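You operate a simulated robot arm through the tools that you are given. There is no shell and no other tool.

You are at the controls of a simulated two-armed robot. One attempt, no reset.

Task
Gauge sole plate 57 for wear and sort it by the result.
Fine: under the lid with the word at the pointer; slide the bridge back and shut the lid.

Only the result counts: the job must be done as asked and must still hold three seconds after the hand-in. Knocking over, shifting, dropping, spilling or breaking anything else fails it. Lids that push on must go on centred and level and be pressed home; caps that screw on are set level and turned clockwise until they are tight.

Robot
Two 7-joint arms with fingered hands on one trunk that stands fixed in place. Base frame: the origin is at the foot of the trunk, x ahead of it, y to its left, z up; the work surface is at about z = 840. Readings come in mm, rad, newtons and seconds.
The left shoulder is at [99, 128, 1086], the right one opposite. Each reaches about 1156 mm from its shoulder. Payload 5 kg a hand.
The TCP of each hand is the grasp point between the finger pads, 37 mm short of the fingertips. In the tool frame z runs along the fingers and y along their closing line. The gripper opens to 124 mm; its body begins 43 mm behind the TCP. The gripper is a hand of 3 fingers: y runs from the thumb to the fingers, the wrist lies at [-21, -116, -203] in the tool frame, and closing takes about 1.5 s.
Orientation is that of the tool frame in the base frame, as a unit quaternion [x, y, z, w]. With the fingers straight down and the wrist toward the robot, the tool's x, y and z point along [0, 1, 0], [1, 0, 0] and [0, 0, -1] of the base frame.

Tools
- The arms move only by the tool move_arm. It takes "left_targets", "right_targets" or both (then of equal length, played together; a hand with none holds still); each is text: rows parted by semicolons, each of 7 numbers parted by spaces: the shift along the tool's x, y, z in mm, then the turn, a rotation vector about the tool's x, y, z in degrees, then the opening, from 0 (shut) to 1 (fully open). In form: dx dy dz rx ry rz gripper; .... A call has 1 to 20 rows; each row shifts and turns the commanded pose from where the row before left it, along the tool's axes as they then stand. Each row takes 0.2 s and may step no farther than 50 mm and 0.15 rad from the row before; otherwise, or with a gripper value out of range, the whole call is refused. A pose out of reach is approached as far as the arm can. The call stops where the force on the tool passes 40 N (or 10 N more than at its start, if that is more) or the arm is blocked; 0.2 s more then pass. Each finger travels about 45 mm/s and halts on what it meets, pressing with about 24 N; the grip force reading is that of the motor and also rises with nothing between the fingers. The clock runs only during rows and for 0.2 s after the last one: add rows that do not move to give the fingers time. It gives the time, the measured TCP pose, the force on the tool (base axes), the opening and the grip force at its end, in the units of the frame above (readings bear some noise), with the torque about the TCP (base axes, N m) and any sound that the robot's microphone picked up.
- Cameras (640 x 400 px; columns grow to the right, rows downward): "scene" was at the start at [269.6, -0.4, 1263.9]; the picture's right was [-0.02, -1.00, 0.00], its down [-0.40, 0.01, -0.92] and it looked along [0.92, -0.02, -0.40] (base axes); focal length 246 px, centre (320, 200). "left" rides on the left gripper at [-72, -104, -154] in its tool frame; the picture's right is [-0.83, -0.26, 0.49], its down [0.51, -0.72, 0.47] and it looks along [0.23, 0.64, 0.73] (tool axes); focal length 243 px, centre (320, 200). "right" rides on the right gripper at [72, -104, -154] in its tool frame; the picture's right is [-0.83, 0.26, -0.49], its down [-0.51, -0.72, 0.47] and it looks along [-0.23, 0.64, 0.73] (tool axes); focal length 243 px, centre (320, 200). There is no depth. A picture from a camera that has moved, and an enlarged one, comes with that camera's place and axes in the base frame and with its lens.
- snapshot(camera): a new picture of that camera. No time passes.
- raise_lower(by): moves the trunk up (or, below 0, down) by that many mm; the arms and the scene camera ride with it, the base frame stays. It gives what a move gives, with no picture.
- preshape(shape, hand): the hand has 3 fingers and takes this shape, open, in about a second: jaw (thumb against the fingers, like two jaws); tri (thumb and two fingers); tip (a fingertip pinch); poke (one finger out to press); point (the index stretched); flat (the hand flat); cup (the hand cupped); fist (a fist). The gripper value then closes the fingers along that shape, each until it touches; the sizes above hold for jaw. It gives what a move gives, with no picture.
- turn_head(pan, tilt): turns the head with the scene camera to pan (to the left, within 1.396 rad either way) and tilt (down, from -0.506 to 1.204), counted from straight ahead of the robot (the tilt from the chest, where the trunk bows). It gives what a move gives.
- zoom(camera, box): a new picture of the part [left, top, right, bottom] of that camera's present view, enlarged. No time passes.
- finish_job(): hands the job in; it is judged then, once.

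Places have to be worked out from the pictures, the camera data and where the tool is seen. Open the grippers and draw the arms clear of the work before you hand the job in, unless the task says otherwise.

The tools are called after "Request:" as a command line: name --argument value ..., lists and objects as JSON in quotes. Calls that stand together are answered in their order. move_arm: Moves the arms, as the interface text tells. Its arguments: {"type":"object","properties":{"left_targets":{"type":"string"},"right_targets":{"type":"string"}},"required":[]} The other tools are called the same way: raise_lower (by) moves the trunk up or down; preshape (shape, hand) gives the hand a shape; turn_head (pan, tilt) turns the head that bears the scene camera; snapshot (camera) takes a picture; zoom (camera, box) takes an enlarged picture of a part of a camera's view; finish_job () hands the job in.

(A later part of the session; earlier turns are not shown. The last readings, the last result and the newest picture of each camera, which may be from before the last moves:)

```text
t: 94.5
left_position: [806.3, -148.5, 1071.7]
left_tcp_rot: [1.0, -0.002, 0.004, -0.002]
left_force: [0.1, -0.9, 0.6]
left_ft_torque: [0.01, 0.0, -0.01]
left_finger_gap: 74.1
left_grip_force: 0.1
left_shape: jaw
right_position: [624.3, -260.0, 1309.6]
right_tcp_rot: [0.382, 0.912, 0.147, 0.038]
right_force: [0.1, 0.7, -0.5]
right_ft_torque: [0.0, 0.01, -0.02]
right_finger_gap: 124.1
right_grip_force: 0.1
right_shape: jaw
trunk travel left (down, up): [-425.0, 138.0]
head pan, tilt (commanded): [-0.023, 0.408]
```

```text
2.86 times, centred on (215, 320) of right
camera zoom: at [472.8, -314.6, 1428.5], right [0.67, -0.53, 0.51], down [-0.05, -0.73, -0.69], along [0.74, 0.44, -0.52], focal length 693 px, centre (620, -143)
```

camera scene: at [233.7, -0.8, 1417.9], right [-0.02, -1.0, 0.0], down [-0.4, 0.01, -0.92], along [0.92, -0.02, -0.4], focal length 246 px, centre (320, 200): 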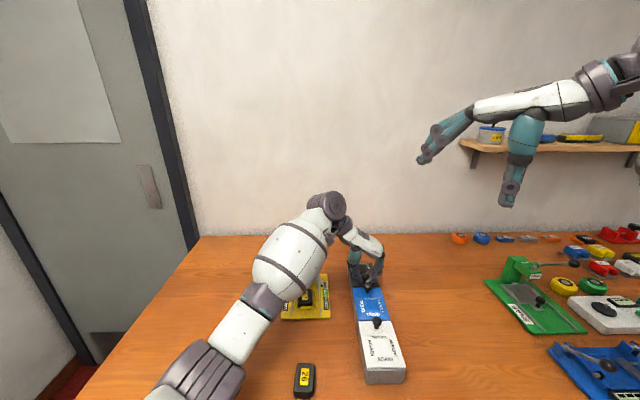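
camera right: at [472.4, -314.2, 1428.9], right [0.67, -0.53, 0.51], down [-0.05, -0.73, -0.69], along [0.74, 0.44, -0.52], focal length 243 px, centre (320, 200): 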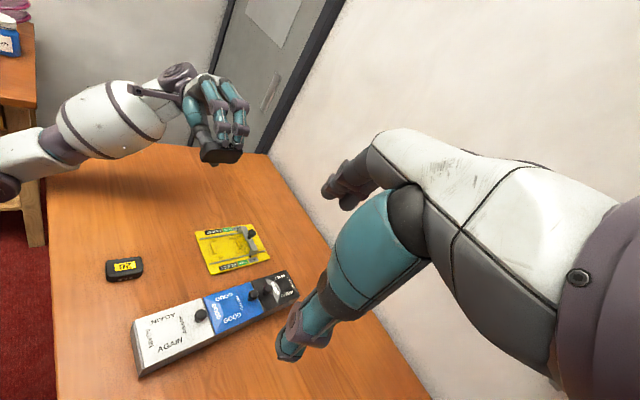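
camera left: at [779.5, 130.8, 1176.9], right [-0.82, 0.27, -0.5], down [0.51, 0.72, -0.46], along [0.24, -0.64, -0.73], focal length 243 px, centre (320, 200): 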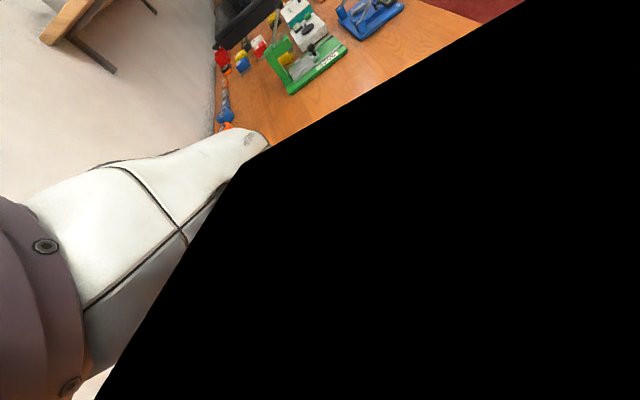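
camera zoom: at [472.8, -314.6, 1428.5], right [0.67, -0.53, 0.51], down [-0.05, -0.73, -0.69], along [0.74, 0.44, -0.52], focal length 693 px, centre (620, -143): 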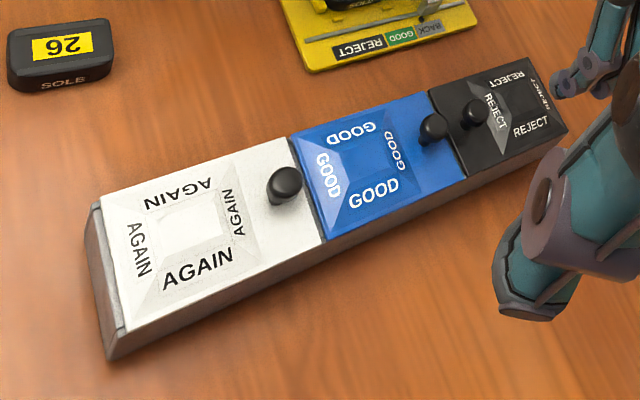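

I compare the box with its earlier position and take a fresh look from the left camera at the lid edges.

Request:
zoom --camera "scene" --box '[340, 255, 400, 305]'

Request:
snapshot --camera "left"

Request:
zoom --camera "right" --box '[255, 265, 295, 315]'

Request:
zoom --camera "right" --box '[200, 285, 250, 335]'

```text
8.00 times, centred on (370, 280) of scene
camera zoom: at [231.0, -0.2, 1418.2], right [-0.02, -1.0, 0.0], down [-0.4, 0.01, -0.92], along [0.92, -0.02, -0.4], focal length 1964 px, centre (-80, -440)
```

zoom: 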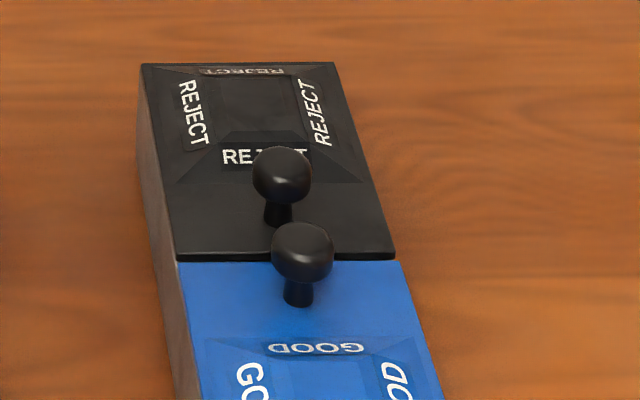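

```text
taken
camera left: at [732.5, -45.1, 1225.8], right [-0.82, 0.27, -0.5], down [0.51, 0.72, -0.46], along [0.24, -0.64, -0.73], focal length 243 px, centre (320, 200)
```

left: 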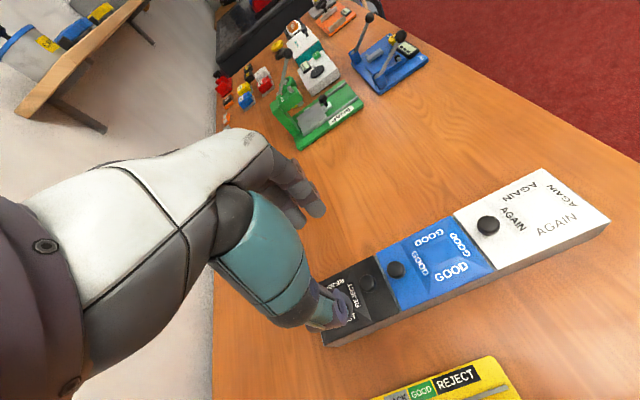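

```text
8.00 times, centred on (275, 290) of right
camera zoom: at [472.8, -314.6, 1428.5], right [0.67, -0.53, 0.51], down [-0.05, -0.73, -0.69], along [0.74, 0.44, -0.52], focal length 1941 px, centre (680, -520)
```

zoom: 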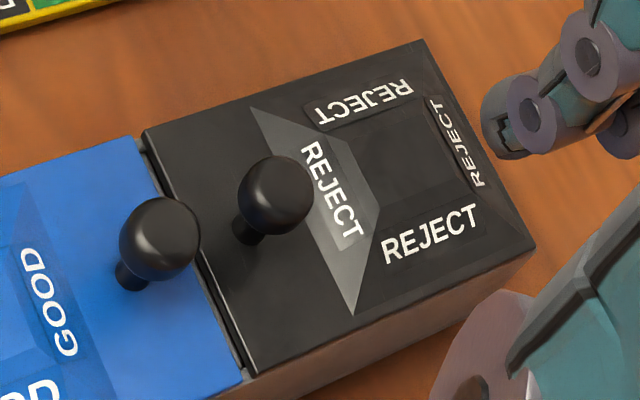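

```text
8.00 times, centred on (225, 310) of right
camera zoom: at [472.8, -314.6, 1428.5], right [0.67, -0.53, 0.51], down [-0.05, -0.73, -0.69], along [0.74, 0.44, -0.52], focal length 1941 px, centre (1080, -680)
```

zoom: 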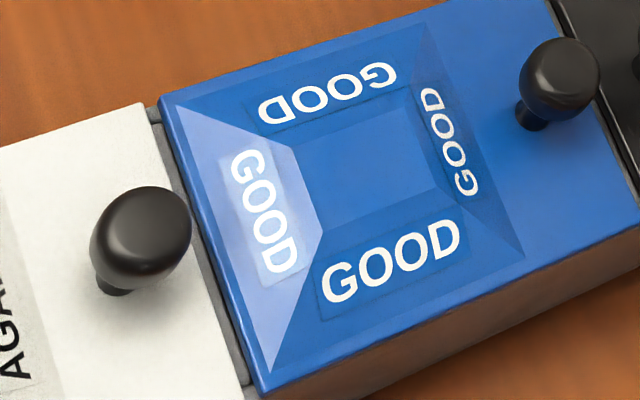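

The box has crept about 4 mm outward from that lift, which I will undo later. The pull of 28 N went straight through the lid without opening it, so it is probably a sliding lid. I'll re-grip the knob and probe gently along x to see which way it moves.

Request:
move_arm --left_targets "5 1 40 0 0 0 0.5;0 0 40 0 0 0 0.5;0 0 40 0 0 0 0.5;0 0 15 0 0 0 0.5;0 0 0 0 0 0 0.5;0 0 0 0 0 0 0.5;0 0 0 0 0 0 0.5"

Request:
zoom --camera "scene" --box '[340, 245, 400, 300]'

```text
t: 96.2
left_position: [810.0, -149.9, 935.3]
left_tcp_rot: [1.0, -0.002, 0.004, -0.002]
left_force: [-0.4, 0.2, -0.6]
left_ft_torque: [-0.01, 0.03, -0.01]
left_finger_gap: 62.8
left_grip_force: 0.0
left_shape: jaw
right_position: [623.6, -260.7, 1309.7]
right_tcp_rot: [0.382, 0.912, 0.148, 0.039]
right_force: [0.2, 0.9, -0.6]
right_ft_torque: [-0.01, 0.01, 0.03]
right_finger_gap: 123.9
right_grip_force: 0.0
right_shape: jaw
trunk travel left (down, up): [-425.0, 138.0]
head pan, tilt (commanded): [-0.023, 0.408]
```

```text
7.27 times, centred on (370, 272) of scene
camera zoom: at [230.6, -0.4, 1418.3], right [-0.02, -1.0, 0.0], down [-0.4, 0.01, -0.92], along [0.92, -0.02, -0.4], focal length 1785 px, centre (-44, -327)
```

zoom: 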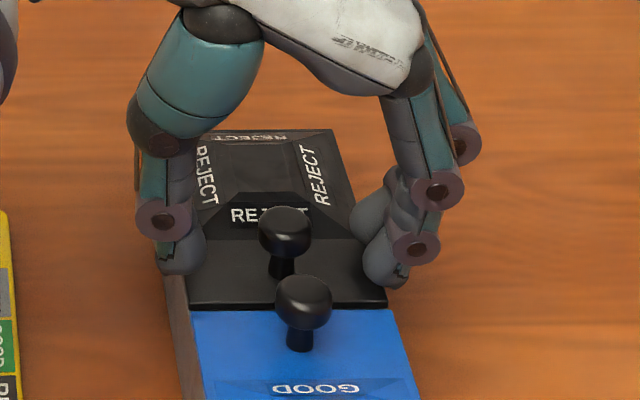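

The hand is lined up with the knob. I close, then push 3 mm along +x and look for lid movement against the box.

Request:
move_arm --left_targets "1 0 0 0 0 0 0.4;0 0 0 0 0 0 0.25;0 0 0 0 0 0 0.1;0 0 0 0 0 0 0;0 0 0 0 0 0 0;0 0 0 0 0 0 0;0 0 0 0 0 0 0"

Request:
zoom --camera "scene" --box '[340, 245, 400, 300]'

Request:
move_arm --left_targets "1.5 0 0 0 0 0 0;1.5 0 0 0 0 0 0;0 0 0 0 0 0 0;0 0 0 0 0 0 0"

Request:
zoom --camera "scene" --box '[340, 245, 400, 300]'

```text
t: 97.8
left_position: [811.9, -148.4, 935.3]
left_tcp_rot: [1.0, -0.002, 0.005, -0.001]
left_force: [-1.8, 2.8, -0.2]
left_ft_torque: [0.09, 0.03, 0.06]
left_finger_gap: 9.7
left_grip_force: 23.8
left_shape: jaw
right_position: [624.4, -260.2, 1309.5]
right_tcp_rot: [0.382, 0.911, 0.148, 0.039]
right_force: [-0.1, -0.9, 0.0]
right_ft_torque: [0.01, -0.04, -0.03]
right_finger_gap: 124.0
right_grip_force: 0.0
right_shape: jaw
trunk travel left (down, up): [-425.0, 138.0]
head pan, tilt (commanded): [-0.023, 0.408]
```

```text
7.27 times, centred on (370, 272) of scene
camera zoom: at [231.3, -0.2, 1418.2], right [-0.02, -1.0, 0.0], down [-0.4, 0.01, -0.92], along [0.92, -0.02, -0.4], focal length 1785 px, centre (-44, -327)
```

zoom: 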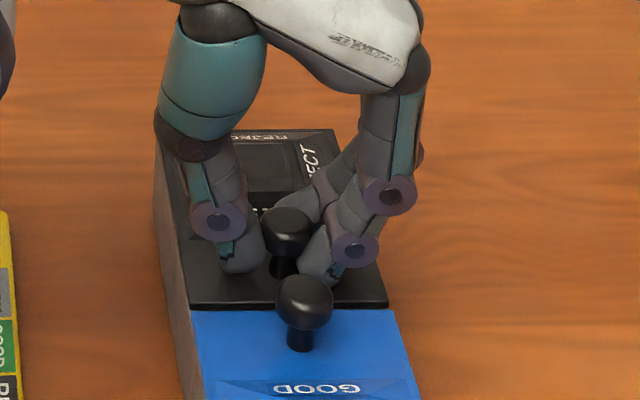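

```text
t: 98.8
left_position: [814.8, -150.1, 936.1]
left_tcp_rot: [1.0, -0.001, 0.004, -0.002]
left_force: [-9.2, 2.9, 0.8]
left_ft_torque: [0.12, 0.18, -0.03]
left_finger_gap: 9.5
left_grip_force: 24.4
left_shape: jaw
right_position: [624.3, -261.2, 1309.4]
right_tcp_rot: [0.383, 0.911, 0.148, 0.039]
right_force: [1.0, -1.1, 0.3]
right_ft_torque: [-0.03, 0.01, -0.03]
right_finger_gap: 124.0
right_grip_force: 0.0
right_shape: jaw
trunk travel left (down, up): [-425.0, 138.0]
head pan, tilt (commanded): [-0.023, 0.408]
```

```text
7.27 times, centred on (370, 272) of scene
camera zoom: at [231.4, -0.6, 1418.1], right [-0.02, -1.0, 0.0], down [-0.4, 0.01, -0.92], along [0.92, -0.02, -0.4], focal length 1785 px, centre (-44, -327)
```

zoom: 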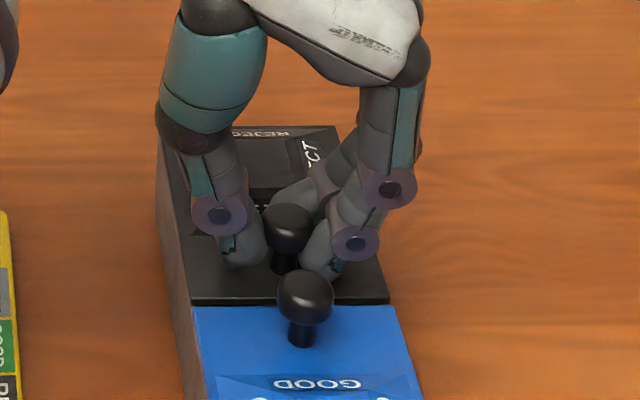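

At 9 N the whole box slid about 2 mm, so the lid does not slide along +x. I drag it back by easing the hand the other way, then probe sideways with lighter force.

Request:
move_arm --left_targets "-2 0 0 0 0 0 0;-2 0 0 0 0 0 0;-2 0 0 0 0 0 0;-2 0 0 0 0 0 0;0 0 0 0 0 0 0;0 0 0 0 0 0 0;0 0 0 0 0 0 0"

Request:
zoom --camera "scene" --box '[340, 245, 400, 300]'

Request:
zoom --camera "right" --box '[255, 265, 295, 315]'

```text
t: 100.3
left_position: [809.2, -149.8, 936.9]
left_tcp_rot: [1.0, -0.002, 0.004, -0.003]
left_force: [4.7, -0.8, -0.1]
left_ft_torque: [0.06, -0.11, 0.05]
left_finger_gap: 8.9
left_grip_force: 23.8
left_shape: jaw
right_position: [626.5, -260.6, 1307.3]
right_tcp_rot: [0.382, 0.911, 0.148, 0.037]
right_force: [0.7, 0.8, 0.3]
right_ft_torque: [0.03, -0.03, 0.02]
right_finger_gap: 124.0
right_grip_force: 0.1
right_shape: jaw
trunk travel left (down, up): [-425.0, 138.0]
head pan, tilt (commanded): [-0.023, 0.408]
```

```text
7.27 times, centred on (370, 272) of scene
camera zoom: at [234.1, -1.0, 1417.7], right [-0.02, -1.0, 0.0], down [-0.4, 0.01, -0.92], along [0.92, -0.02, -0.4], focal length 1785 px, centre (-44, -327)
```

zoom: 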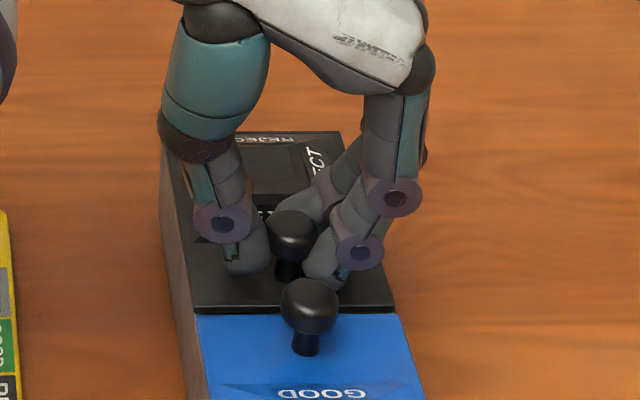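

```text
8.00 times, centred on (275, 290) of right
camera zoom: at [475.9, -315.4, 1427.3], right [0.68, -0.53, 0.51], down [-0.05, -0.72, -0.69], along [0.74, 0.44, -0.52], focal length 1941 px, centre (680, -520)
```

zoom: 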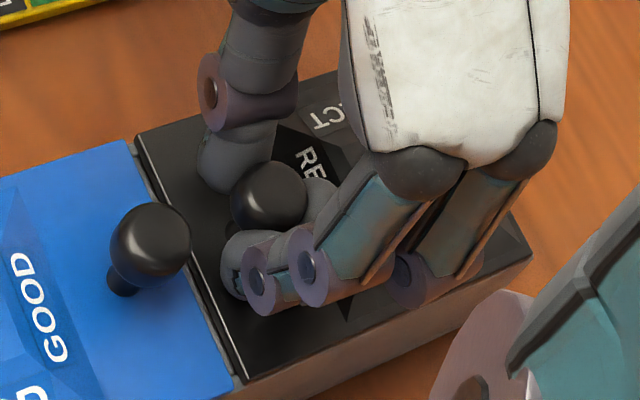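

The hand is holding the knob with little force now. I test sideways: 2–3 mm toward +y, watching whether the lid moves against the box.

Request:
move_arm --left_targets "1.5 0 0 0 0 0 0;0 -1.5 0 0 0 0 0;0 -1.5 0 0 0 0 0;0 0 0 0 0 0 0;0 0 0 0 0 0 0"

Request:
zoom --camera "scene" --box '[340, 245, 400, 300]'

Request:
zoom --camera "right" --box '[255, 265, 295, 315]'

```text
t: 101.5
left_position: [809.3, -145.3, 935.7]
left_tcp_rot: [1.0, -0.002, 0.004, -0.002]
left_force: [0.2, 0.2, -0.4]
left_ft_torque: [0.03, 0.01, 0.01]
left_finger_gap: 8.8
left_grip_force: 24.3
left_shape: jaw
right_position: [625.3, -260.2, 1308.0]
right_tcp_rot: [0.382, 0.912, 0.147, 0.038]
right_force: [0.2, 0.3, 0.1]
right_ft_torque: [0.0, 0.0, 0.01]
right_finger_gap: 124.1
right_grip_force: 0.1
right_shape: jaw
trunk travel left (down, up): [-425.0, 138.0]
head pan, tilt (commanded): [-0.023, 0.408]
```

```text
7.27 times, centred on (370, 272) of scene
camera zoom: at [233.3, -0.9, 1417.9], right [-0.02, -1.0, 0.0], down [-0.4, 0.01, -0.92], along [0.92, -0.02, -0.4], focal length 1785 px, centre (-44, -327)
```

zoom: 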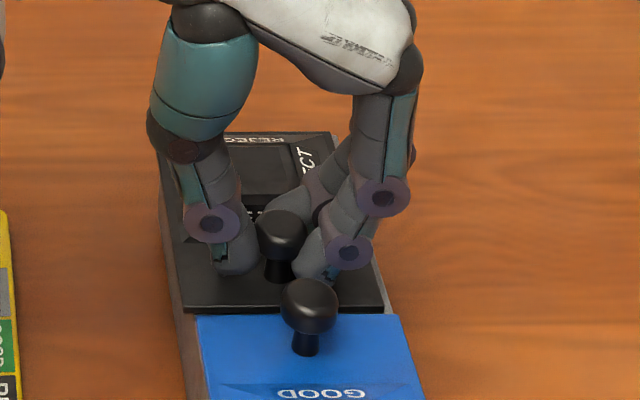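

```text
8.00 times, centred on (275, 290) of right
camera zoom: at [475.1, -315.3, 1427.6], right [0.68, -0.53, 0.51], down [-0.05, -0.72, -0.69], along [0.74, 0.44, -0.52], focal length 1941 px, centre (680, -520)
```

zoom: 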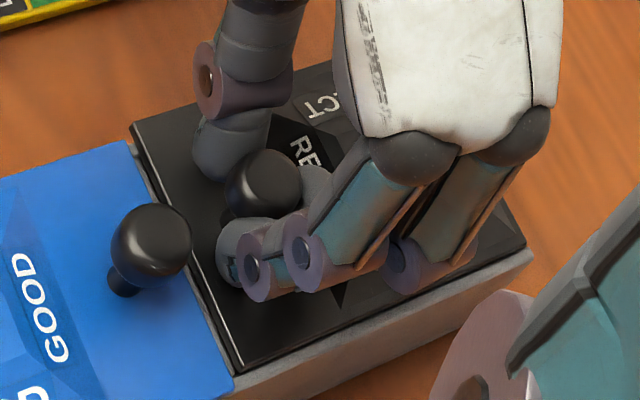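

The lid moved freely toward +y against the box with no force at all: these are sideways sliding lids. I continue sliding it in 5 mm steps and watch the force.

Request:
move_arm --left_targets "0 -5 0 0 0 0 0;0 -5 0 0 0 0 0;0 -5 0 0 0 0 0;0 0 0 0 0 0 0;0 0 0 0 0 0 0"

Request:
zoom --camera "scene" --box '[335, 245, 405, 305]'

Request:
zoom --camera "right" --box '[240, 250, 300, 320]'

```text
t: 102.8
left_position: [810.3, -130.3, 937.6]
left_tcp_rot: [1.0, -0.002, 0.002, -0.003]
left_force: [-2.7, 0.1, 0.0]
left_ft_torque: [0.08, 0.04, -0.01]
left_finger_gap: 9.0
left_grip_force: 24.0
left_shape: jaw
right_position: [626.9, -260.6, 1309.1]
right_tcp_rot: [0.382, 0.912, 0.147, 0.038]
right_force: [0.2, -0.2, -0.6]
right_ft_torque: [-0.01, -0.01, 0.0]
right_finger_gap: 123.9
right_grip_force: 0.0
right_shape: jaw
trunk travel left (down, up): [-425.0, 138.0]
head pan, tilt (commanded): [-0.023, 0.408]
```

```text
6.67 times, centred on (370, 275) of scene
camera zoom: at [233.3, -1.0, 1417.8], right [-0.02, -1.0, 0.0], down [-0.4, 0.01, -0.92], along [0.92, -0.02, -0.4], focal length 1637 px, centre (-13, -300)
```

zoom: 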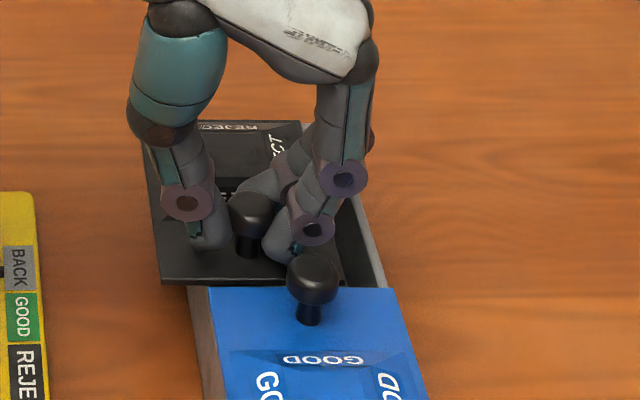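

```text
5.71 times, centred on (270, 285) of right
camera zoom: at [475.1, -315.4, 1427.6], right [0.68, -0.53, 0.51], down [-0.05, -0.72, -0.69], along [0.74, 0.44, -0.52], focal length 1386 px, centre (606, -286)
```

zoom: 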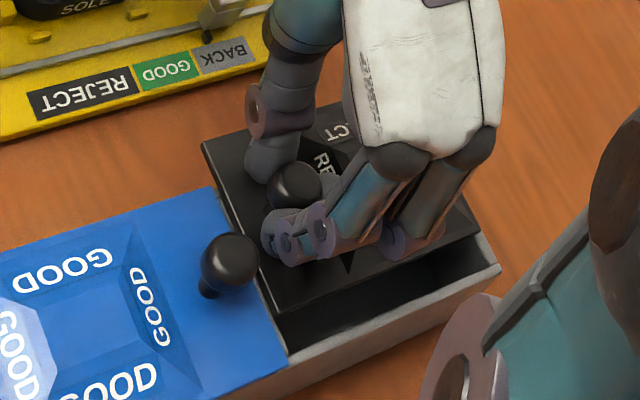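

The compartment is opening on its right side with almost no force. I keep sliding toward +y in steps, watching for the end stop.

Request:
move_arm --left_targets "0 -5 0 0 0 0 0;0 -5 0 0 0 0 0;0 -5 0 0 0 0 0;0 -5 0 0 0 0 0;0 -5 0 0 0 0 0;0 0 0 0 0 0 0;0 0 0 0 0 0 0"

Request:
zoom --camera "scene" --box '[320, 240, 410, 310]'

Request:
zoom --camera "right" --box '[230, 230, 310, 320]'

```text
t: 104.3
left_position: [810.6, -106.2, 935.6]
left_tcp_rot: [1.0, -0.002, 0.005, -0.001]
left_force: [-8.8, 0.8, -0.3]
left_ft_torque: [0.01, 0.21, -0.05]
left_finger_gap: 8.6
left_grip_force: 24.1
left_shape: jaw
right_position: [624.7, -260.2, 1309.2]
right_tcp_rot: [0.382, 0.911, 0.148, 0.038]
right_force: [-0.1, 1.5, 0.0]
right_ft_torque: [0.0, 0.0, -0.01]
right_finger_gap: 124.0
right_grip_force: 0.1
right_shape: jaw
trunk travel left (down, up): [-425.0, 138.0]
head pan, tilt (commanded): [-0.023, 0.408]
```

```text
5.71 times, centred on (365, 275) of scene
camera zoom: at [231.7, -0.7, 1418.1], right [-0.02, -1.0, 0.0], down [-0.4, 0.01, -0.92], along [0.92, -0.02, -0.4], focal length 1403 px, centre (63, -229)
```

zoom: 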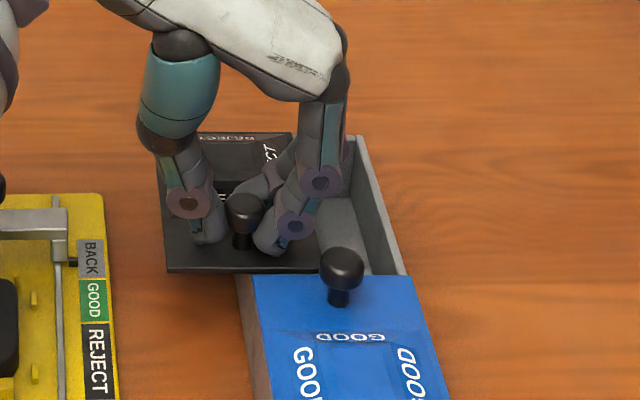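

```text
4.44 times, centred on (270, 275) of right
camera zoom: at [473.5, -315.1, 1428.2], right [0.67, -0.53, 0.51], down [-0.05, -0.72, -0.69], along [0.74, 0.44, -0.52], focal length 1078 px, centre (542, -133)
```

zoom: 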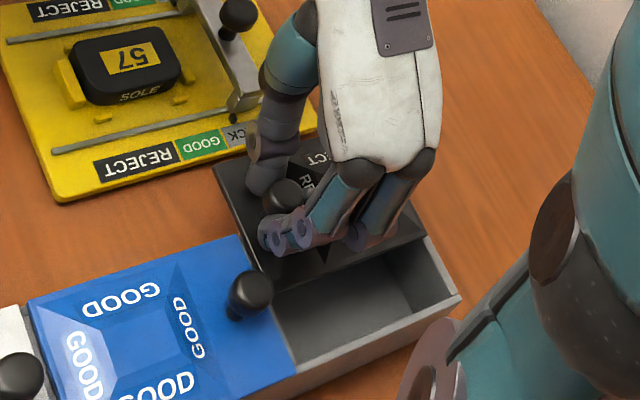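

A +x load of 9 N has built up, so I ease 2 mm back in x while I go on sliding the lid open.

Request:
move_arm --left_targets "-2 -3 0 0 0 0 0;0 -5 0 0 0 0 0;0 -5 0 0 0 0 0;0 -5 0 0 0 0 0;0 0 0 0 0 0 0;0 0 0 0 0 0 0"

Request:
zoom --camera "scene" --box '[320, 240, 410, 310]'

Request:
zoom --camera "right" --box '[230, 230, 310, 320]'

```text
t: 105.8
left_position: [809.4, -87.7, 936.4]
left_tcp_rot: [1.0, -0.001, 0.004, -0.002]
left_force: [11.0, 0.4, 0.2]
left_ft_torque: [0.03, -0.24, 0.12]
left_finger_gap: 8.7
left_grip_force: 23.8
left_shape: jaw
right_position: [625.6, -259.4, 1306.9]
right_tcp_rot: [0.382, 0.912, 0.147, 0.038]
right_force: [0.2, -0.6, 0.3]
right_ft_torque: [0.0, -0.01, -0.04]
right_finger_gap: 123.9
right_grip_force: 0.1
right_shape: jaw
trunk travel left (down, up): [-425.0, 138.0]
head pan, tilt (commanded): [-0.023, 0.408]
```

```text
5.71 times, centred on (365, 275) of scene
camera zoom: at [233.7, -0.5, 1417.8], right [-0.02, -1.0, 0.0], down [-0.4, 0.01, -0.92], along [0.92, -0.02, -0.4], focal length 1403 px, centre (63, -229)
```

zoom: 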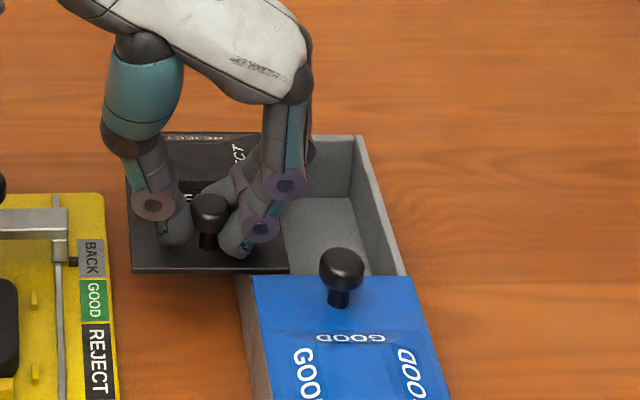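

```text
4.44 times, centred on (270, 275) of right
camera zoom: at [475.6, -314.9, 1427.6], right [0.68, -0.53, 0.51], down [-0.05, -0.73, -0.69], along [0.74, 0.44, -0.52], focal length 1078 px, centre (542, -133)
```

zoom: 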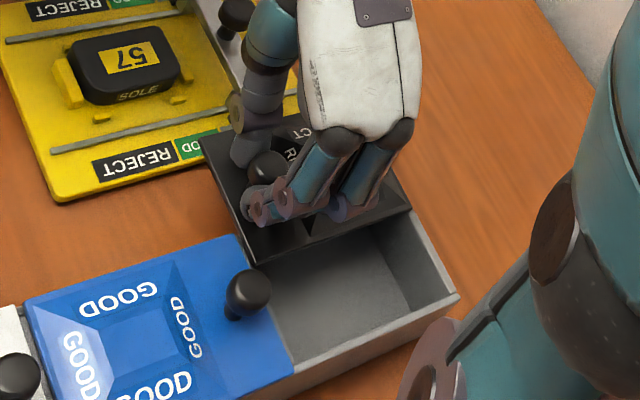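

The x load swung the other way, so I put back 1 mm, and slide the lid further.

Request:
move_arm --left_targets "1 -3 0 0 0 0 0;0 -4 0 0 0 0 0;0 -4 0 0 0 0 0;0 -4 0 0 0 0 0;0 0 0 0 0 0 0;0 0 0 0 0 0 0"

Request:
zoom --camera "scene" --box '[320, 240, 410, 310]'

Request:
zoom --camera "right" --box '[220, 220, 310, 320]'

```text
t: 107.2
left_position: [808.9, -72.5, 937.6]
left_tcp_rot: [1.0, -0.002, 0.003, -0.002]
left_force: [4.7, 0.2, 0.0]
left_ft_torque: [0.06, -0.12, 0.08]
left_finger_gap: 8.6
left_grip_force: 24.1
left_shape: jaw
right_position: [625.1, -261.2, 1308.0]
right_tcp_rot: [0.382, 0.911, 0.147, 0.038]
right_force: [-0.2, 0.1, 0.9]
right_ft_torque: [-0.03, 0.07, 0.02]
right_finger_gap: 124.1
right_grip_force: 0.0
right_shape: jaw
trunk travel left (down, up): [-425.0, 138.0]
head pan, tilt (commanded): [-0.023, 0.408]
```

```text
5.71 times, centred on (365, 275) of scene
camera zoom: at [232.9, -0.5, 1417.9], right [-0.02, -1.0, 0.0], down [-0.4, 0.01, -0.92], along [0.92, -0.02, -0.4], focal length 1403 px, centre (63, -229)
```

zoom: 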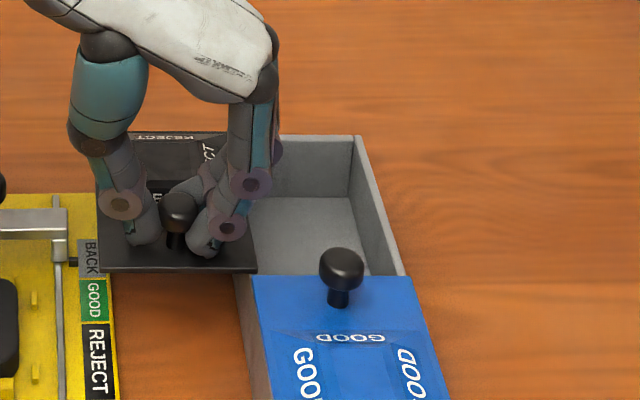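

```text
4.00 times, centred on (265, 270) of right
camera zoom: at [474.8, -314.9, 1427.8], right [0.68, -0.53, 0.51], down [-0.05, -0.73, -0.69], along [0.74, 0.44, -0.52], focal length 970 px, centre (540, -80)
```

zoom: 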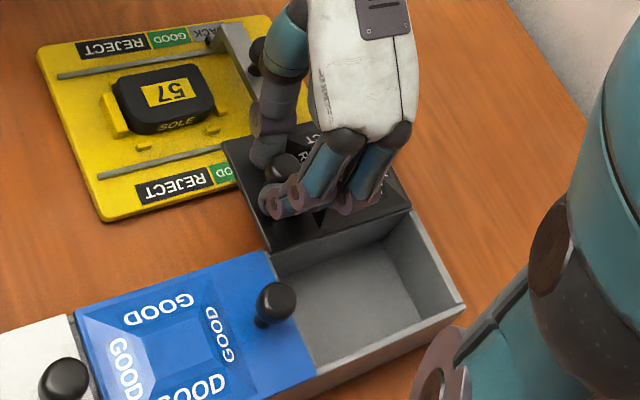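

The lid is open by 76 mm and nothing else has moved. But it now overhangs close to the gauge and would foul the fingers when I pick the plate, so I slide it 16 mm back first and then release the knob.

Request:
move_arm --left_targets "0.5 4 0 0 0 0 0;0 4 0 0 0 0 0;0 4 0 0 0 0 0;0 4 0 0 0 0 0;0 0 0 0 0 0 0;0 0 0 0 0 0 0.15;0 0 0 0 0 0 0.25;0 0 0 0 0 0 0.35;0 0 0 0 0 0 0.35;0 0 -20 0 0 0 0.35;0 0 -40 0 0 0 0.35;0 0 -40 0 0 0 0.35;0 0 0 0 0 0 0.35"

Request:
zoom --camera "scene" --box '[270, 240, 410, 330]'

Request:
zoom --camera "right" --box '[180, 210, 310, 320]'

```text
t: 110.0
left_position: [807.8, -88.4, 1039.0]
left_tcp_rot: [1.0, -0.002, 0.004, -0.002]
left_force: [0.3, -0.3, -0.7]
left_ft_torque: [-0.03, 0.02, -0.04]
left_finger_gap: 42.8
left_grip_force: 0.1
left_shape: jaw
right_position: [624.0, -260.3, 1309.0]
right_tcp_rot: [0.383, 0.911, 0.148, 0.038]
right_force: [0.1, -1.1, 0.0]
right_ft_torque: [0.01, -0.01, -0.02]
right_finger_gap: 124.2
right_grip_force: 0.1
right_shape: jaw
trunk travel left (down, up): [-425.0, 138.0]
head pan, tilt (commanded): [-0.023, 0.408]
```

```text
4.44 times, centred on (340, 285) of scene
camera zoom: at [231.2, -0.2, 1418.2], right [-0.02, -1.0, 0.0], down [-0.4, 0.01, -0.92], along [0.92, -0.02, -0.4], focal length 1091 px, centre (231, -178)
```

zoom: 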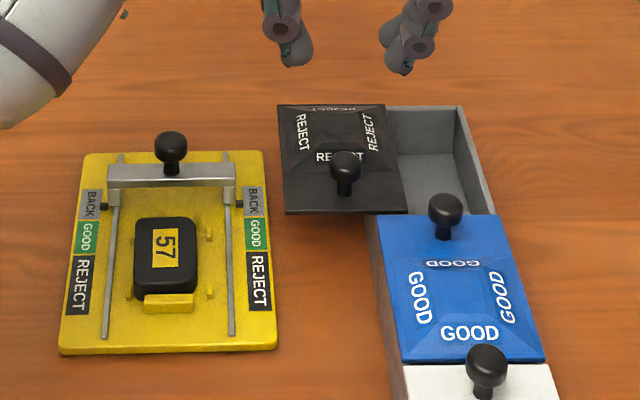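

```text
3.64 times, centred on (245, 265) of right
camera zoom: at [473.0, -314.6, 1428.5], right [0.67, -0.53, 0.51], down [-0.05, -0.73, -0.69], along [0.74, 0.44, -0.52], focal length 882 px, centre (593, -36)
```

zoom: 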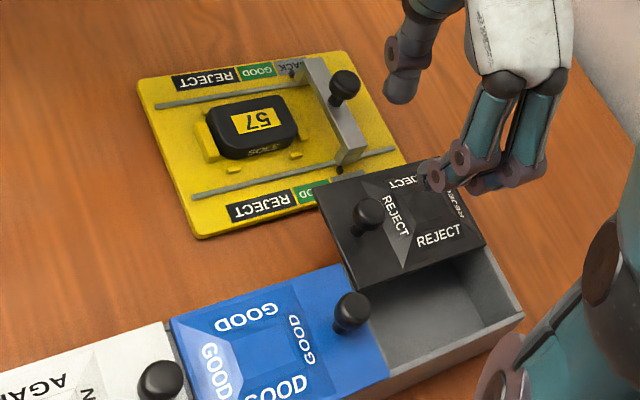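

The lid stays level on its own at about 60 mm open. Now I fetch plate 57: zoom to fix its place in the nest.

Request:
zoom --camera "scene" --box '[292, 280, 332, 312]'

Request:
zoom --camera "right" --box '[205, 225, 265, 270]'

```text
12.50 times, centred on (312, 296) of scene
camera zoom: at [231.2, -0.2, 1418.2], right [-0.02, -1.0, 0.0], down [-0.4, 0.01, -0.92], along [0.92, -0.02, -0.4], focal length 3069 px, centre (420, -1000)
```

zoom: 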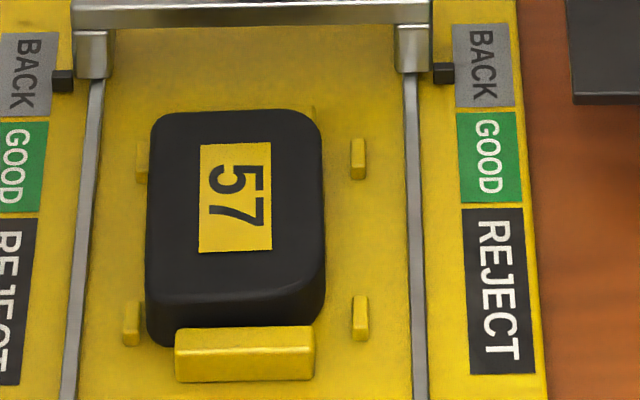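

```text
8.89 times, centred on (235, 248) of right
camera zoom: at [473.0, -314.6, 1428.5], right [0.67, -0.53, 0.51], down [-0.05, -0.73, -0.69], along [0.74, 0.44, -0.52], focal length 2157 px, centre (1076, -222)
```

zoom: 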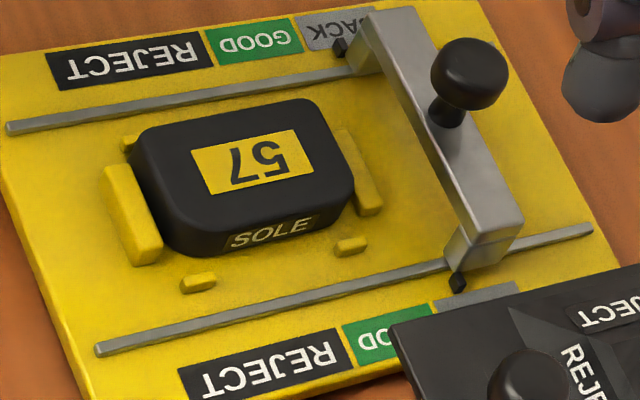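

Plate 57 is at about (793.5, 30.5), top z ≈ 862, and the lid edge is at y ≈ −49, leaving room for the fingers. I move over the nest with a narrow opening.

Request:
move_arm --left_targets "-6.7 -39.7 0 0 0 0 0.42;-6.7 -39.7 0 0 0 0 0.42;-6.7 -39.7 0 0 0 0 0.42;0 0 40 0 0 0 0.42;0 0 40 0 0 0 0.42;0 0 20 0 0 0 0.42;0 0 0 0 0 0 0.42;0 0 0 0 0 0 0.42;0 0 0 0 0 0 0.42"

Request:
zoom --camera "scene" --box '[280, 255, 350, 315]'

Request:
zoom --camera "right" --box '[190, 190, 290, 280]'

```text
t: 112.0
left_position: [788.4, 30.2, 942.6]
left_tcp_rot: [1.0, -0.002, 0.006, -0.002]
left_force: [0.4, -0.6, 0.4]
left_ft_torque: [0.03, 0.03, -0.04]
left_finger_gap: 51.9
left_grip_force: 0.0
left_shape: jaw
right_position: [623.5, -259.3, 1310.2]
right_tcp_rot: [0.383, 0.911, 0.148, 0.039]
right_force: [-0.1, 0.3, 0.2]
right_ft_torque: [0.03, 0.01, 0.0]
right_finger_gap: 123.9
right_grip_force: 0.0
right_shape: jaw
trunk travel left (down, up): [-425.0, 138.0]
head pan, tilt (commanded): [-0.023, 0.408]
```

```text
6.67 times, centred on (315, 285) of scene
camera zoom: at [230.5, -0.4, 1418.4], right [-0.02, -1.0, 0.0], down [-0.4, 0.01, -0.92], along [0.92, -0.02, -0.4], focal length 1637 px, centre (353, -367)
```

zoom: 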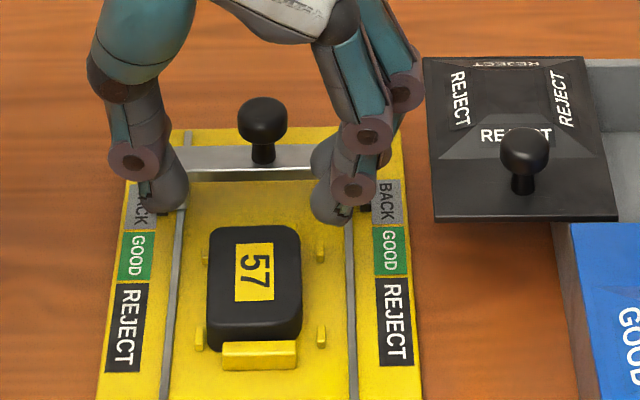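

```text
4.44 times, centred on (240, 235) of right
camera zoom: at [472.3, -314.8, 1428.8], right [0.67, -0.53, 0.51], down [-0.05, -0.73, -0.69], along [0.74, 0.44, -0.52], focal length 1078 px, centre (676, 44)
```

zoom: 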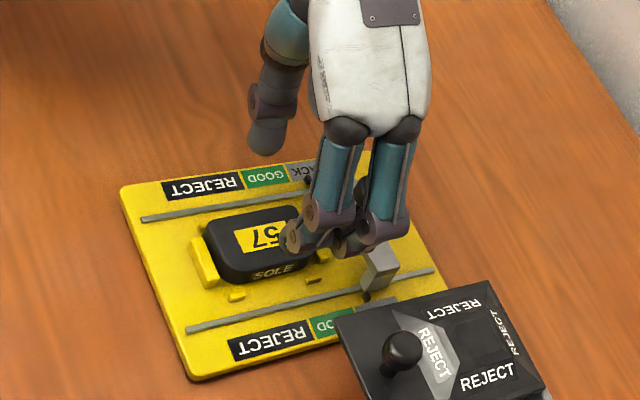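

Clear of the lid on all sides. I lower to just above peg height and look again.

Request:
move_arm --left_targets "0 0 20 0 0 0 0.42;0 0 20 0 0 0 0.42;0 0 0 0 0 0 0.42;0 0 0 0 0 0 0.42;0 0 0 0 0 0 0.42"

Request:
zoom --camera "scene" --box '[290, 275, 335, 311]'

Request:
zoom --camera "right" --box '[200, 215, 270, 275]'

```text
t: 113.2
left_position: [790.3, 30.3, 901.0]
left_tcp_rot: [1.0, -0.001, 0.006, -0.002]
left_force: [0.7, 0.4, -0.3]
left_ft_torque: [0.01, -0.04, 0.03]
left_finger_gap: 51.8
left_grip_force: 0.0
left_shape: jaw
right_position: [623.4, -260.2, 1310.2]
right_tcp_rot: [0.382, 0.911, 0.148, 0.04]
right_force: [0.3, 0.6, 0.3]
right_ft_torque: [-0.01, 0.02, 0.0]
right_finger_gap: 123.9
right_grip_force: 0.0
right_shape: jaw
trunk travel left (down, up): [-425.0, 138.0]
head pan, tilt (commanded): [-0.023, 0.408]
```

```text
11.11 times, centred on (312, 293) of scene
camera zoom: at [230.6, -0.5, 1418.3], right [-0.02, -1.0, 0.0], down [-0.4, 0.01, -0.92], along [0.92, -0.02, -0.4], focal length 2728 px, centre (403, -833)
```

zoom: 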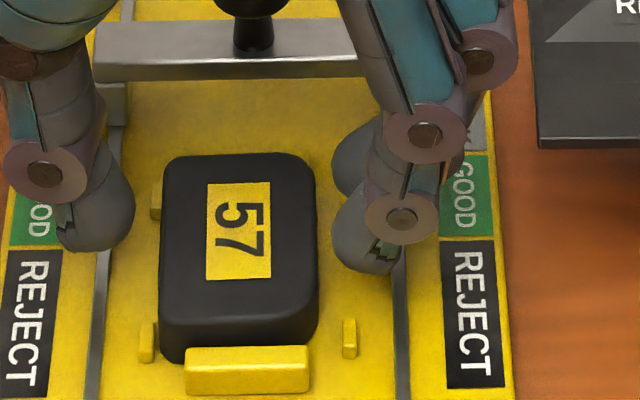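

```text
6.67 times, centred on (235, 245) of right
camera zoom: at [472.4, -314.9, 1428.7], right [0.67, -0.53, 0.51], down [-0.05, -0.73, -0.69], along [0.74, 0.44, -0.52], focal length 1618 px, centre (887, -100)
```

zoom: 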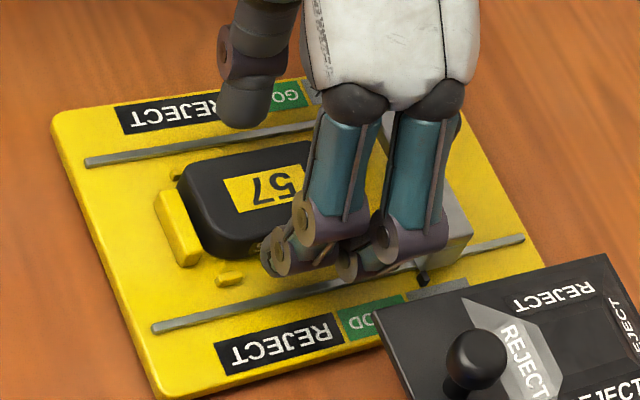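

The fingers are a touch wide for the gap between pegs, so I'll keep the tips just above peg height (TCP z ≈ 890.5), which still overlaps the plate by about 8 mm. I lower, close, and check.

Request:
move_arm --left_targets "-1 1.5 5 0 0 0 0.42;0 0 5 0 0 0 0.42;0 0 0 0 0 0 0.42;0 0 0 0 0 0 0.42;0 0 0 0 0 0 0.3;0 0 0 0 0 0 0.15;0 0 0 0 0 0 0;0 0 0 0 0 0 0;0 0 0 0 0 0 0"

Request:
zoom --camera "scene" --box '[290, 275, 335, 311]'

Request:
zoom --camera "right" --box '[205, 220, 265, 265]'

```text
t: 115.2
left_position: [789.8, 29.8, 890.5]
left_tcp_rot: [1.0, -0.002, 0.005, -0.002]
left_force: [0.2, 0.0, -0.4]
left_ft_torque: [0.0, 0.0, 0.02]
left_finger_gap: 37.1
left_grip_force: 24.0
left_shape: jaw
right_position: [624.4, -260.5, 1310.0]
right_tcp_rot: [0.382, 0.911, 0.148, 0.039]
right_force: [-0.1, 0.7, -0.4]
right_ft_torque: [-0.02, 0.01, -0.01]
right_finger_gap: 124.1
right_grip_force: 0.0
right_shape: jaw
trunk travel left (down, up): [-425.0, 138.0]
head pan, tilt (commanded): [-0.023, 0.408]
```

```text
11.11 times, centred on (312, 293) of scene
camera zoom: at [230.6, -0.4, 1418.3], right [-0.02, -1.0, 0.0], down [-0.4, 0.01, -0.92], along [0.92, -0.02, -0.4], focal length 2728 px, centre (403, -833)
```

zoom: 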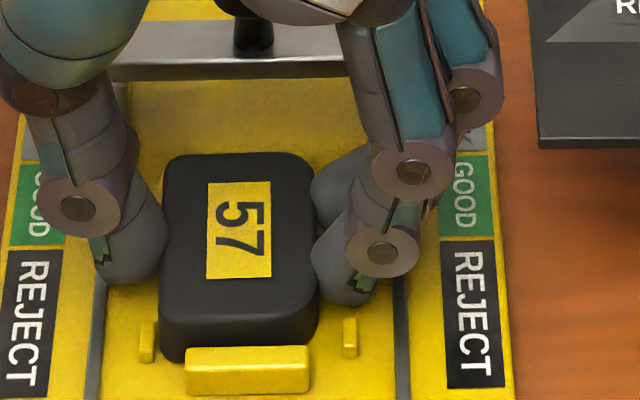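

```text
8.89 times, centred on (235, 242) of right
camera zoom: at [472.4, -314.8, 1428.7], right [0.67, -0.53, 0.51], down [-0.05, -0.73, -0.69], along [0.74, 0.44, -0.52], focal length 2157 px, centre (1076, -178)
```

zoom: 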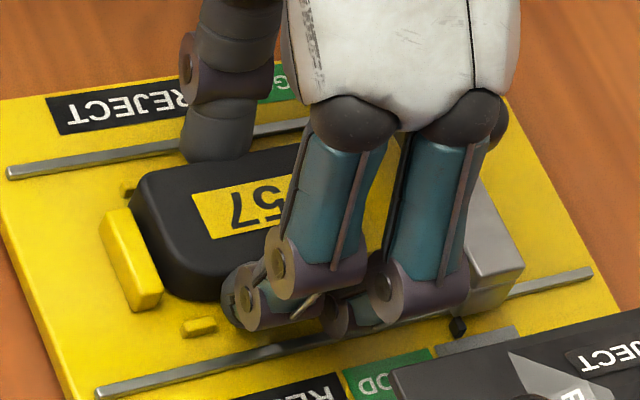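

Gripped cleanly (gap 37 mm, 24 N) without moving the gauge. I lift slowly and check that the plate comes up level.

Request:
move_arm --left_targets "0 0 -4 0 0 0 0;0 0 -6 0 0 0 0;0 0 -10 0 0 0 0;0 0 -20 0 0 0 0;0 0 -30 0 0 0 0;0 0 -30 0 0 0 0;0 0 0 0 0 0 0;0 0 0 0 0 0 0"

Request:
zoom --camera "scene" --box '[265, 240, 355, 315]'

Request:
zoom --camera "right" --box '[180, 180, 290, 290]'

```text
t: 117.0
left_position: [787.4, 29.4, 989.5]
left_tcp_rot: [1.0, -0.001, 0.005, -0.002]
left_force: [-0.2, -0.1, -1.1]
left_ft_torque: [0.01, -0.02, 0.01]
left_finger_gap: 37.1
left_grip_force: 24.4
left_shape: jaw
right_position: [624.3, -259.6, 1310.5]
right_tcp_rot: [0.382, 0.911, 0.148, 0.039]
right_force: [-0.1, -0.1, 0.4]
right_ft_torque: [0.01, 0.01, 0.04]
right_finger_gap: 123.8
right_grip_force: 0.0
right_shape: jaw
trunk travel left (down, up): [-425.0, 138.0]
head pan, tilt (commanded): [-0.023, 0.408]
```

```text
5.33 times, centred on (310, 278) of scene
camera zoom: at [230.6, -0.5, 1418.3], right [-0.02, -1.0, 0.0], down [-0.4, 0.01, -0.92], along [0.92, -0.02, -0.4], focal length 1309 px, centre (373, -213)
```

zoom: 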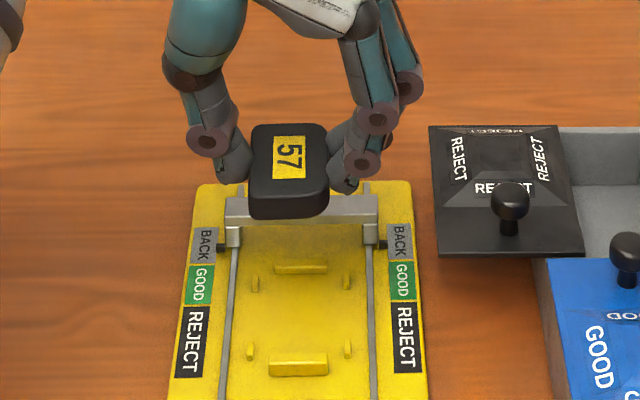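

```text
3.64 times, centred on (235, 235) of right
camera zoom: at [472.4, -314.9, 1428.7], right [0.67, -0.53, 0.51], down [-0.05, -0.73, -0.69], along [0.74, 0.44, -0.52], focal length 882 px, centre (629, 73)
```

zoom: 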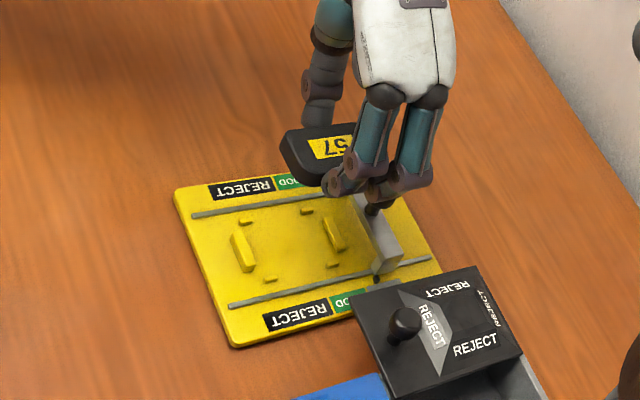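

The plate is secure and level. With the lid only part open the gap is about 49 mm, too tight, so I'll set the plate down on its old free spot on the table, open the lid fully, then come back for it.

Request:
move_arm --left_targets "-40.7 0 0 0 0 0 0;-40.7 0 0 0 0 0 0;-40.7 0 0 0 0 0 0;0 0 0 0 0 0 0;0 0 35 0 0 0 0;0 0 35 0 0 0 0;0 0 20 0 0 0 0;0 0 8 0 0 0 0;0 0 0 0 0 0 0;0 0 0 0 0 0 0;0 0 0 0 0 0 0"

Request:
zoom --camera "scene" --box '[265, 290, 345, 360]'

```text
t: 119.3
left_position: [666.5, 29.2, 887.5]
left_tcp_rot: [1.0, -0.002, 0.005, -0.001]
left_force: [0.1, -0.1, -1.3]
left_ft_torque: [-0.04, -0.01, 0.02]
left_finger_gap: 36.7
left_grip_force: 23.7
left_shape: jaw
right_position: [623.2, -259.8, 1310.2]
right_tcp_rot: [0.382, 0.911, 0.147, 0.038]
right_force: [-0.2, -0.2, 0.4]
right_ft_torque: [0.04, -0.03, 0.0]
right_finger_gap: 124.2
right_grip_force: 0.0
right_shape: jaw
trunk travel left (down, up): [-425.0, 138.0]
head pan, tilt (commanded): [-0.023, 0.408]
```

```text
5.71 times, centred on (305, 325) of scene
camera zoom: at [230.6, -0.4, 1418.4], right [-0.02, -1.0, 0.0], down [-0.4, 0.01, -0.92], along [0.92, -0.02, -0.4], focal length 1403 px, centre (406, -514)
```

zoom: 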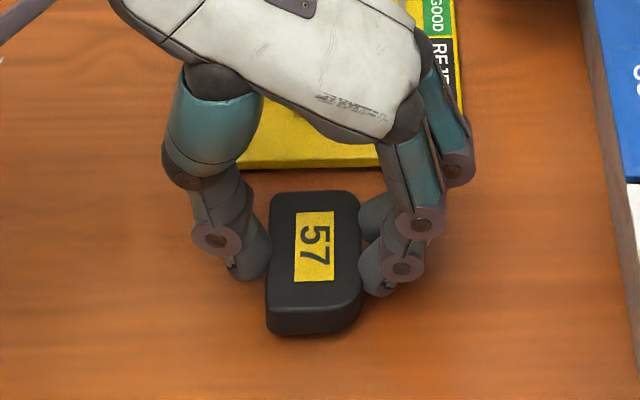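

Plate bottom is about 4 mm above the table. I lower those last millimetres, release, and rise.

Request:
move_arm --left_targets "0 0 3 0 0 0 0;0 0 1 0 0 0 0;0 0 0 0 0 0 0;0 0 0 0 0 0 0.34;0 0 0 0 0 0 0.42;0 0 0 0 0 0 0.45;0 0 0 0 0 0 0.45;0 0 -20 0 0 0 0.45;0 0 -40 0 0 0 0.45;0 0 -45 0 0 0 0.45;0 0 0 0 0 0 0.45"

Request:
zoom --camera "scene" --box '[265, 270, 345, 380]'

```text
t: 121.8
left_position: [665.0, 28.0, 989.8]
left_tcp_rot: [1.0, -0.001, 0.004, -0.002]
left_force: [0.2, 0.7, 0.4]
left_ft_torque: [-0.01, 0.05, 0.0]
left_finger_gap: 55.4
left_grip_force: 0.1
left_shape: jaw
right_position: [624.6, -259.3, 1309.3]
right_tcp_rot: [0.382, 0.911, 0.147, 0.039]
right_force: [-0.1, -0.3, 0.1]
right_ft_torque: [0.02, 0.01, -0.05]
right_finger_gap: 123.7
right_grip_force: 0.1
right_shape: jaw
trunk travel left (down, up): [-425.0, 138.0]
head pan, tilt (commanded): [-0.023, 0.408]
```

```text
3.64 times, centred on (305, 325) of scene
camera zoom: at [230.9, -0.2, 1418.2], right [-0.02, -1.0, 0.0], down [-0.4, 0.01, -0.92], along [0.92, -0.02, -0.4], focal length 893 px, centre (374, -254)
```

zoom: 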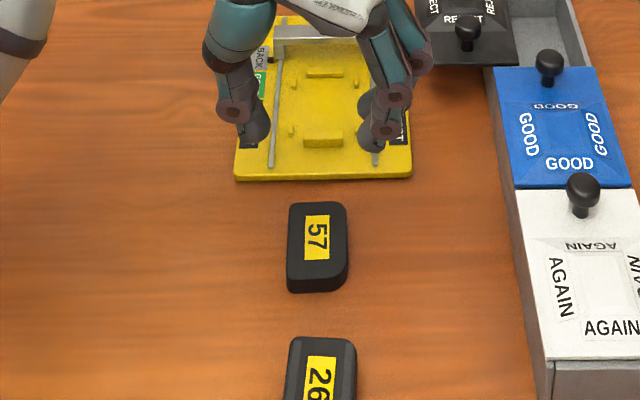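

Plate 57 sits on the table. Now I locate the REJECT knob again to slide the lid fully open.

Request:
zoom --camera "scene" --box '[330, 250, 400, 310]'

Request:
zoom --camera "right" --box '[235, 245, 305, 315]'

```text
6.67 times, centred on (365, 280) of scene
camera zoom: at [230.9, -0.2, 1418.2], right [-0.02, -1.0, 0.0], down [-0.4, 0.01, -0.92], along [0.92, -0.02, -0.4], focal length 1637 px, centre (20, -333)
```

zoom: 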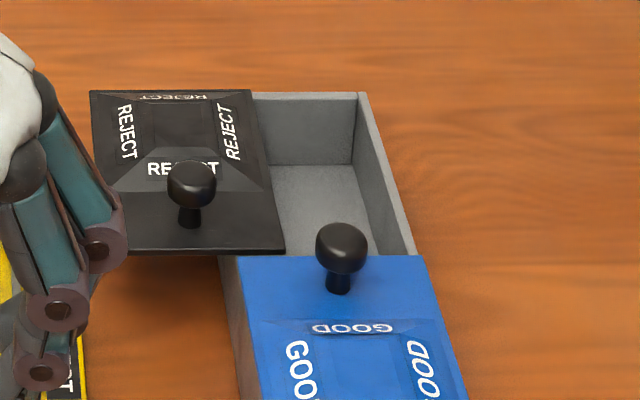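

```text
5.71 times, centred on (270, 280) of right
camera zoom: at [472.7, -314.6, 1428.6], right [0.67, -0.53, 0.51], down [-0.05, -0.73, -0.69], along [0.74, 0.44, -0.52], focal length 1386 px, centre (606, -257)
```

zoom: 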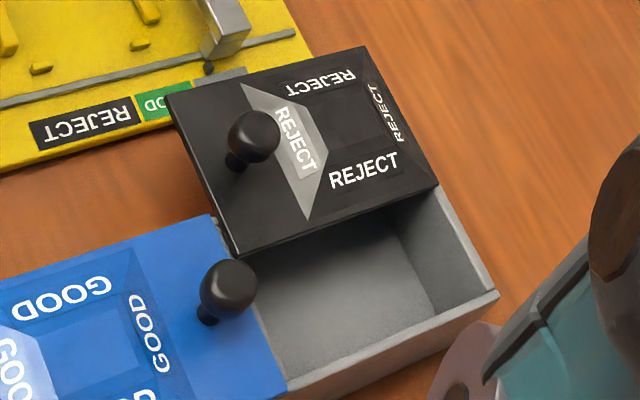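

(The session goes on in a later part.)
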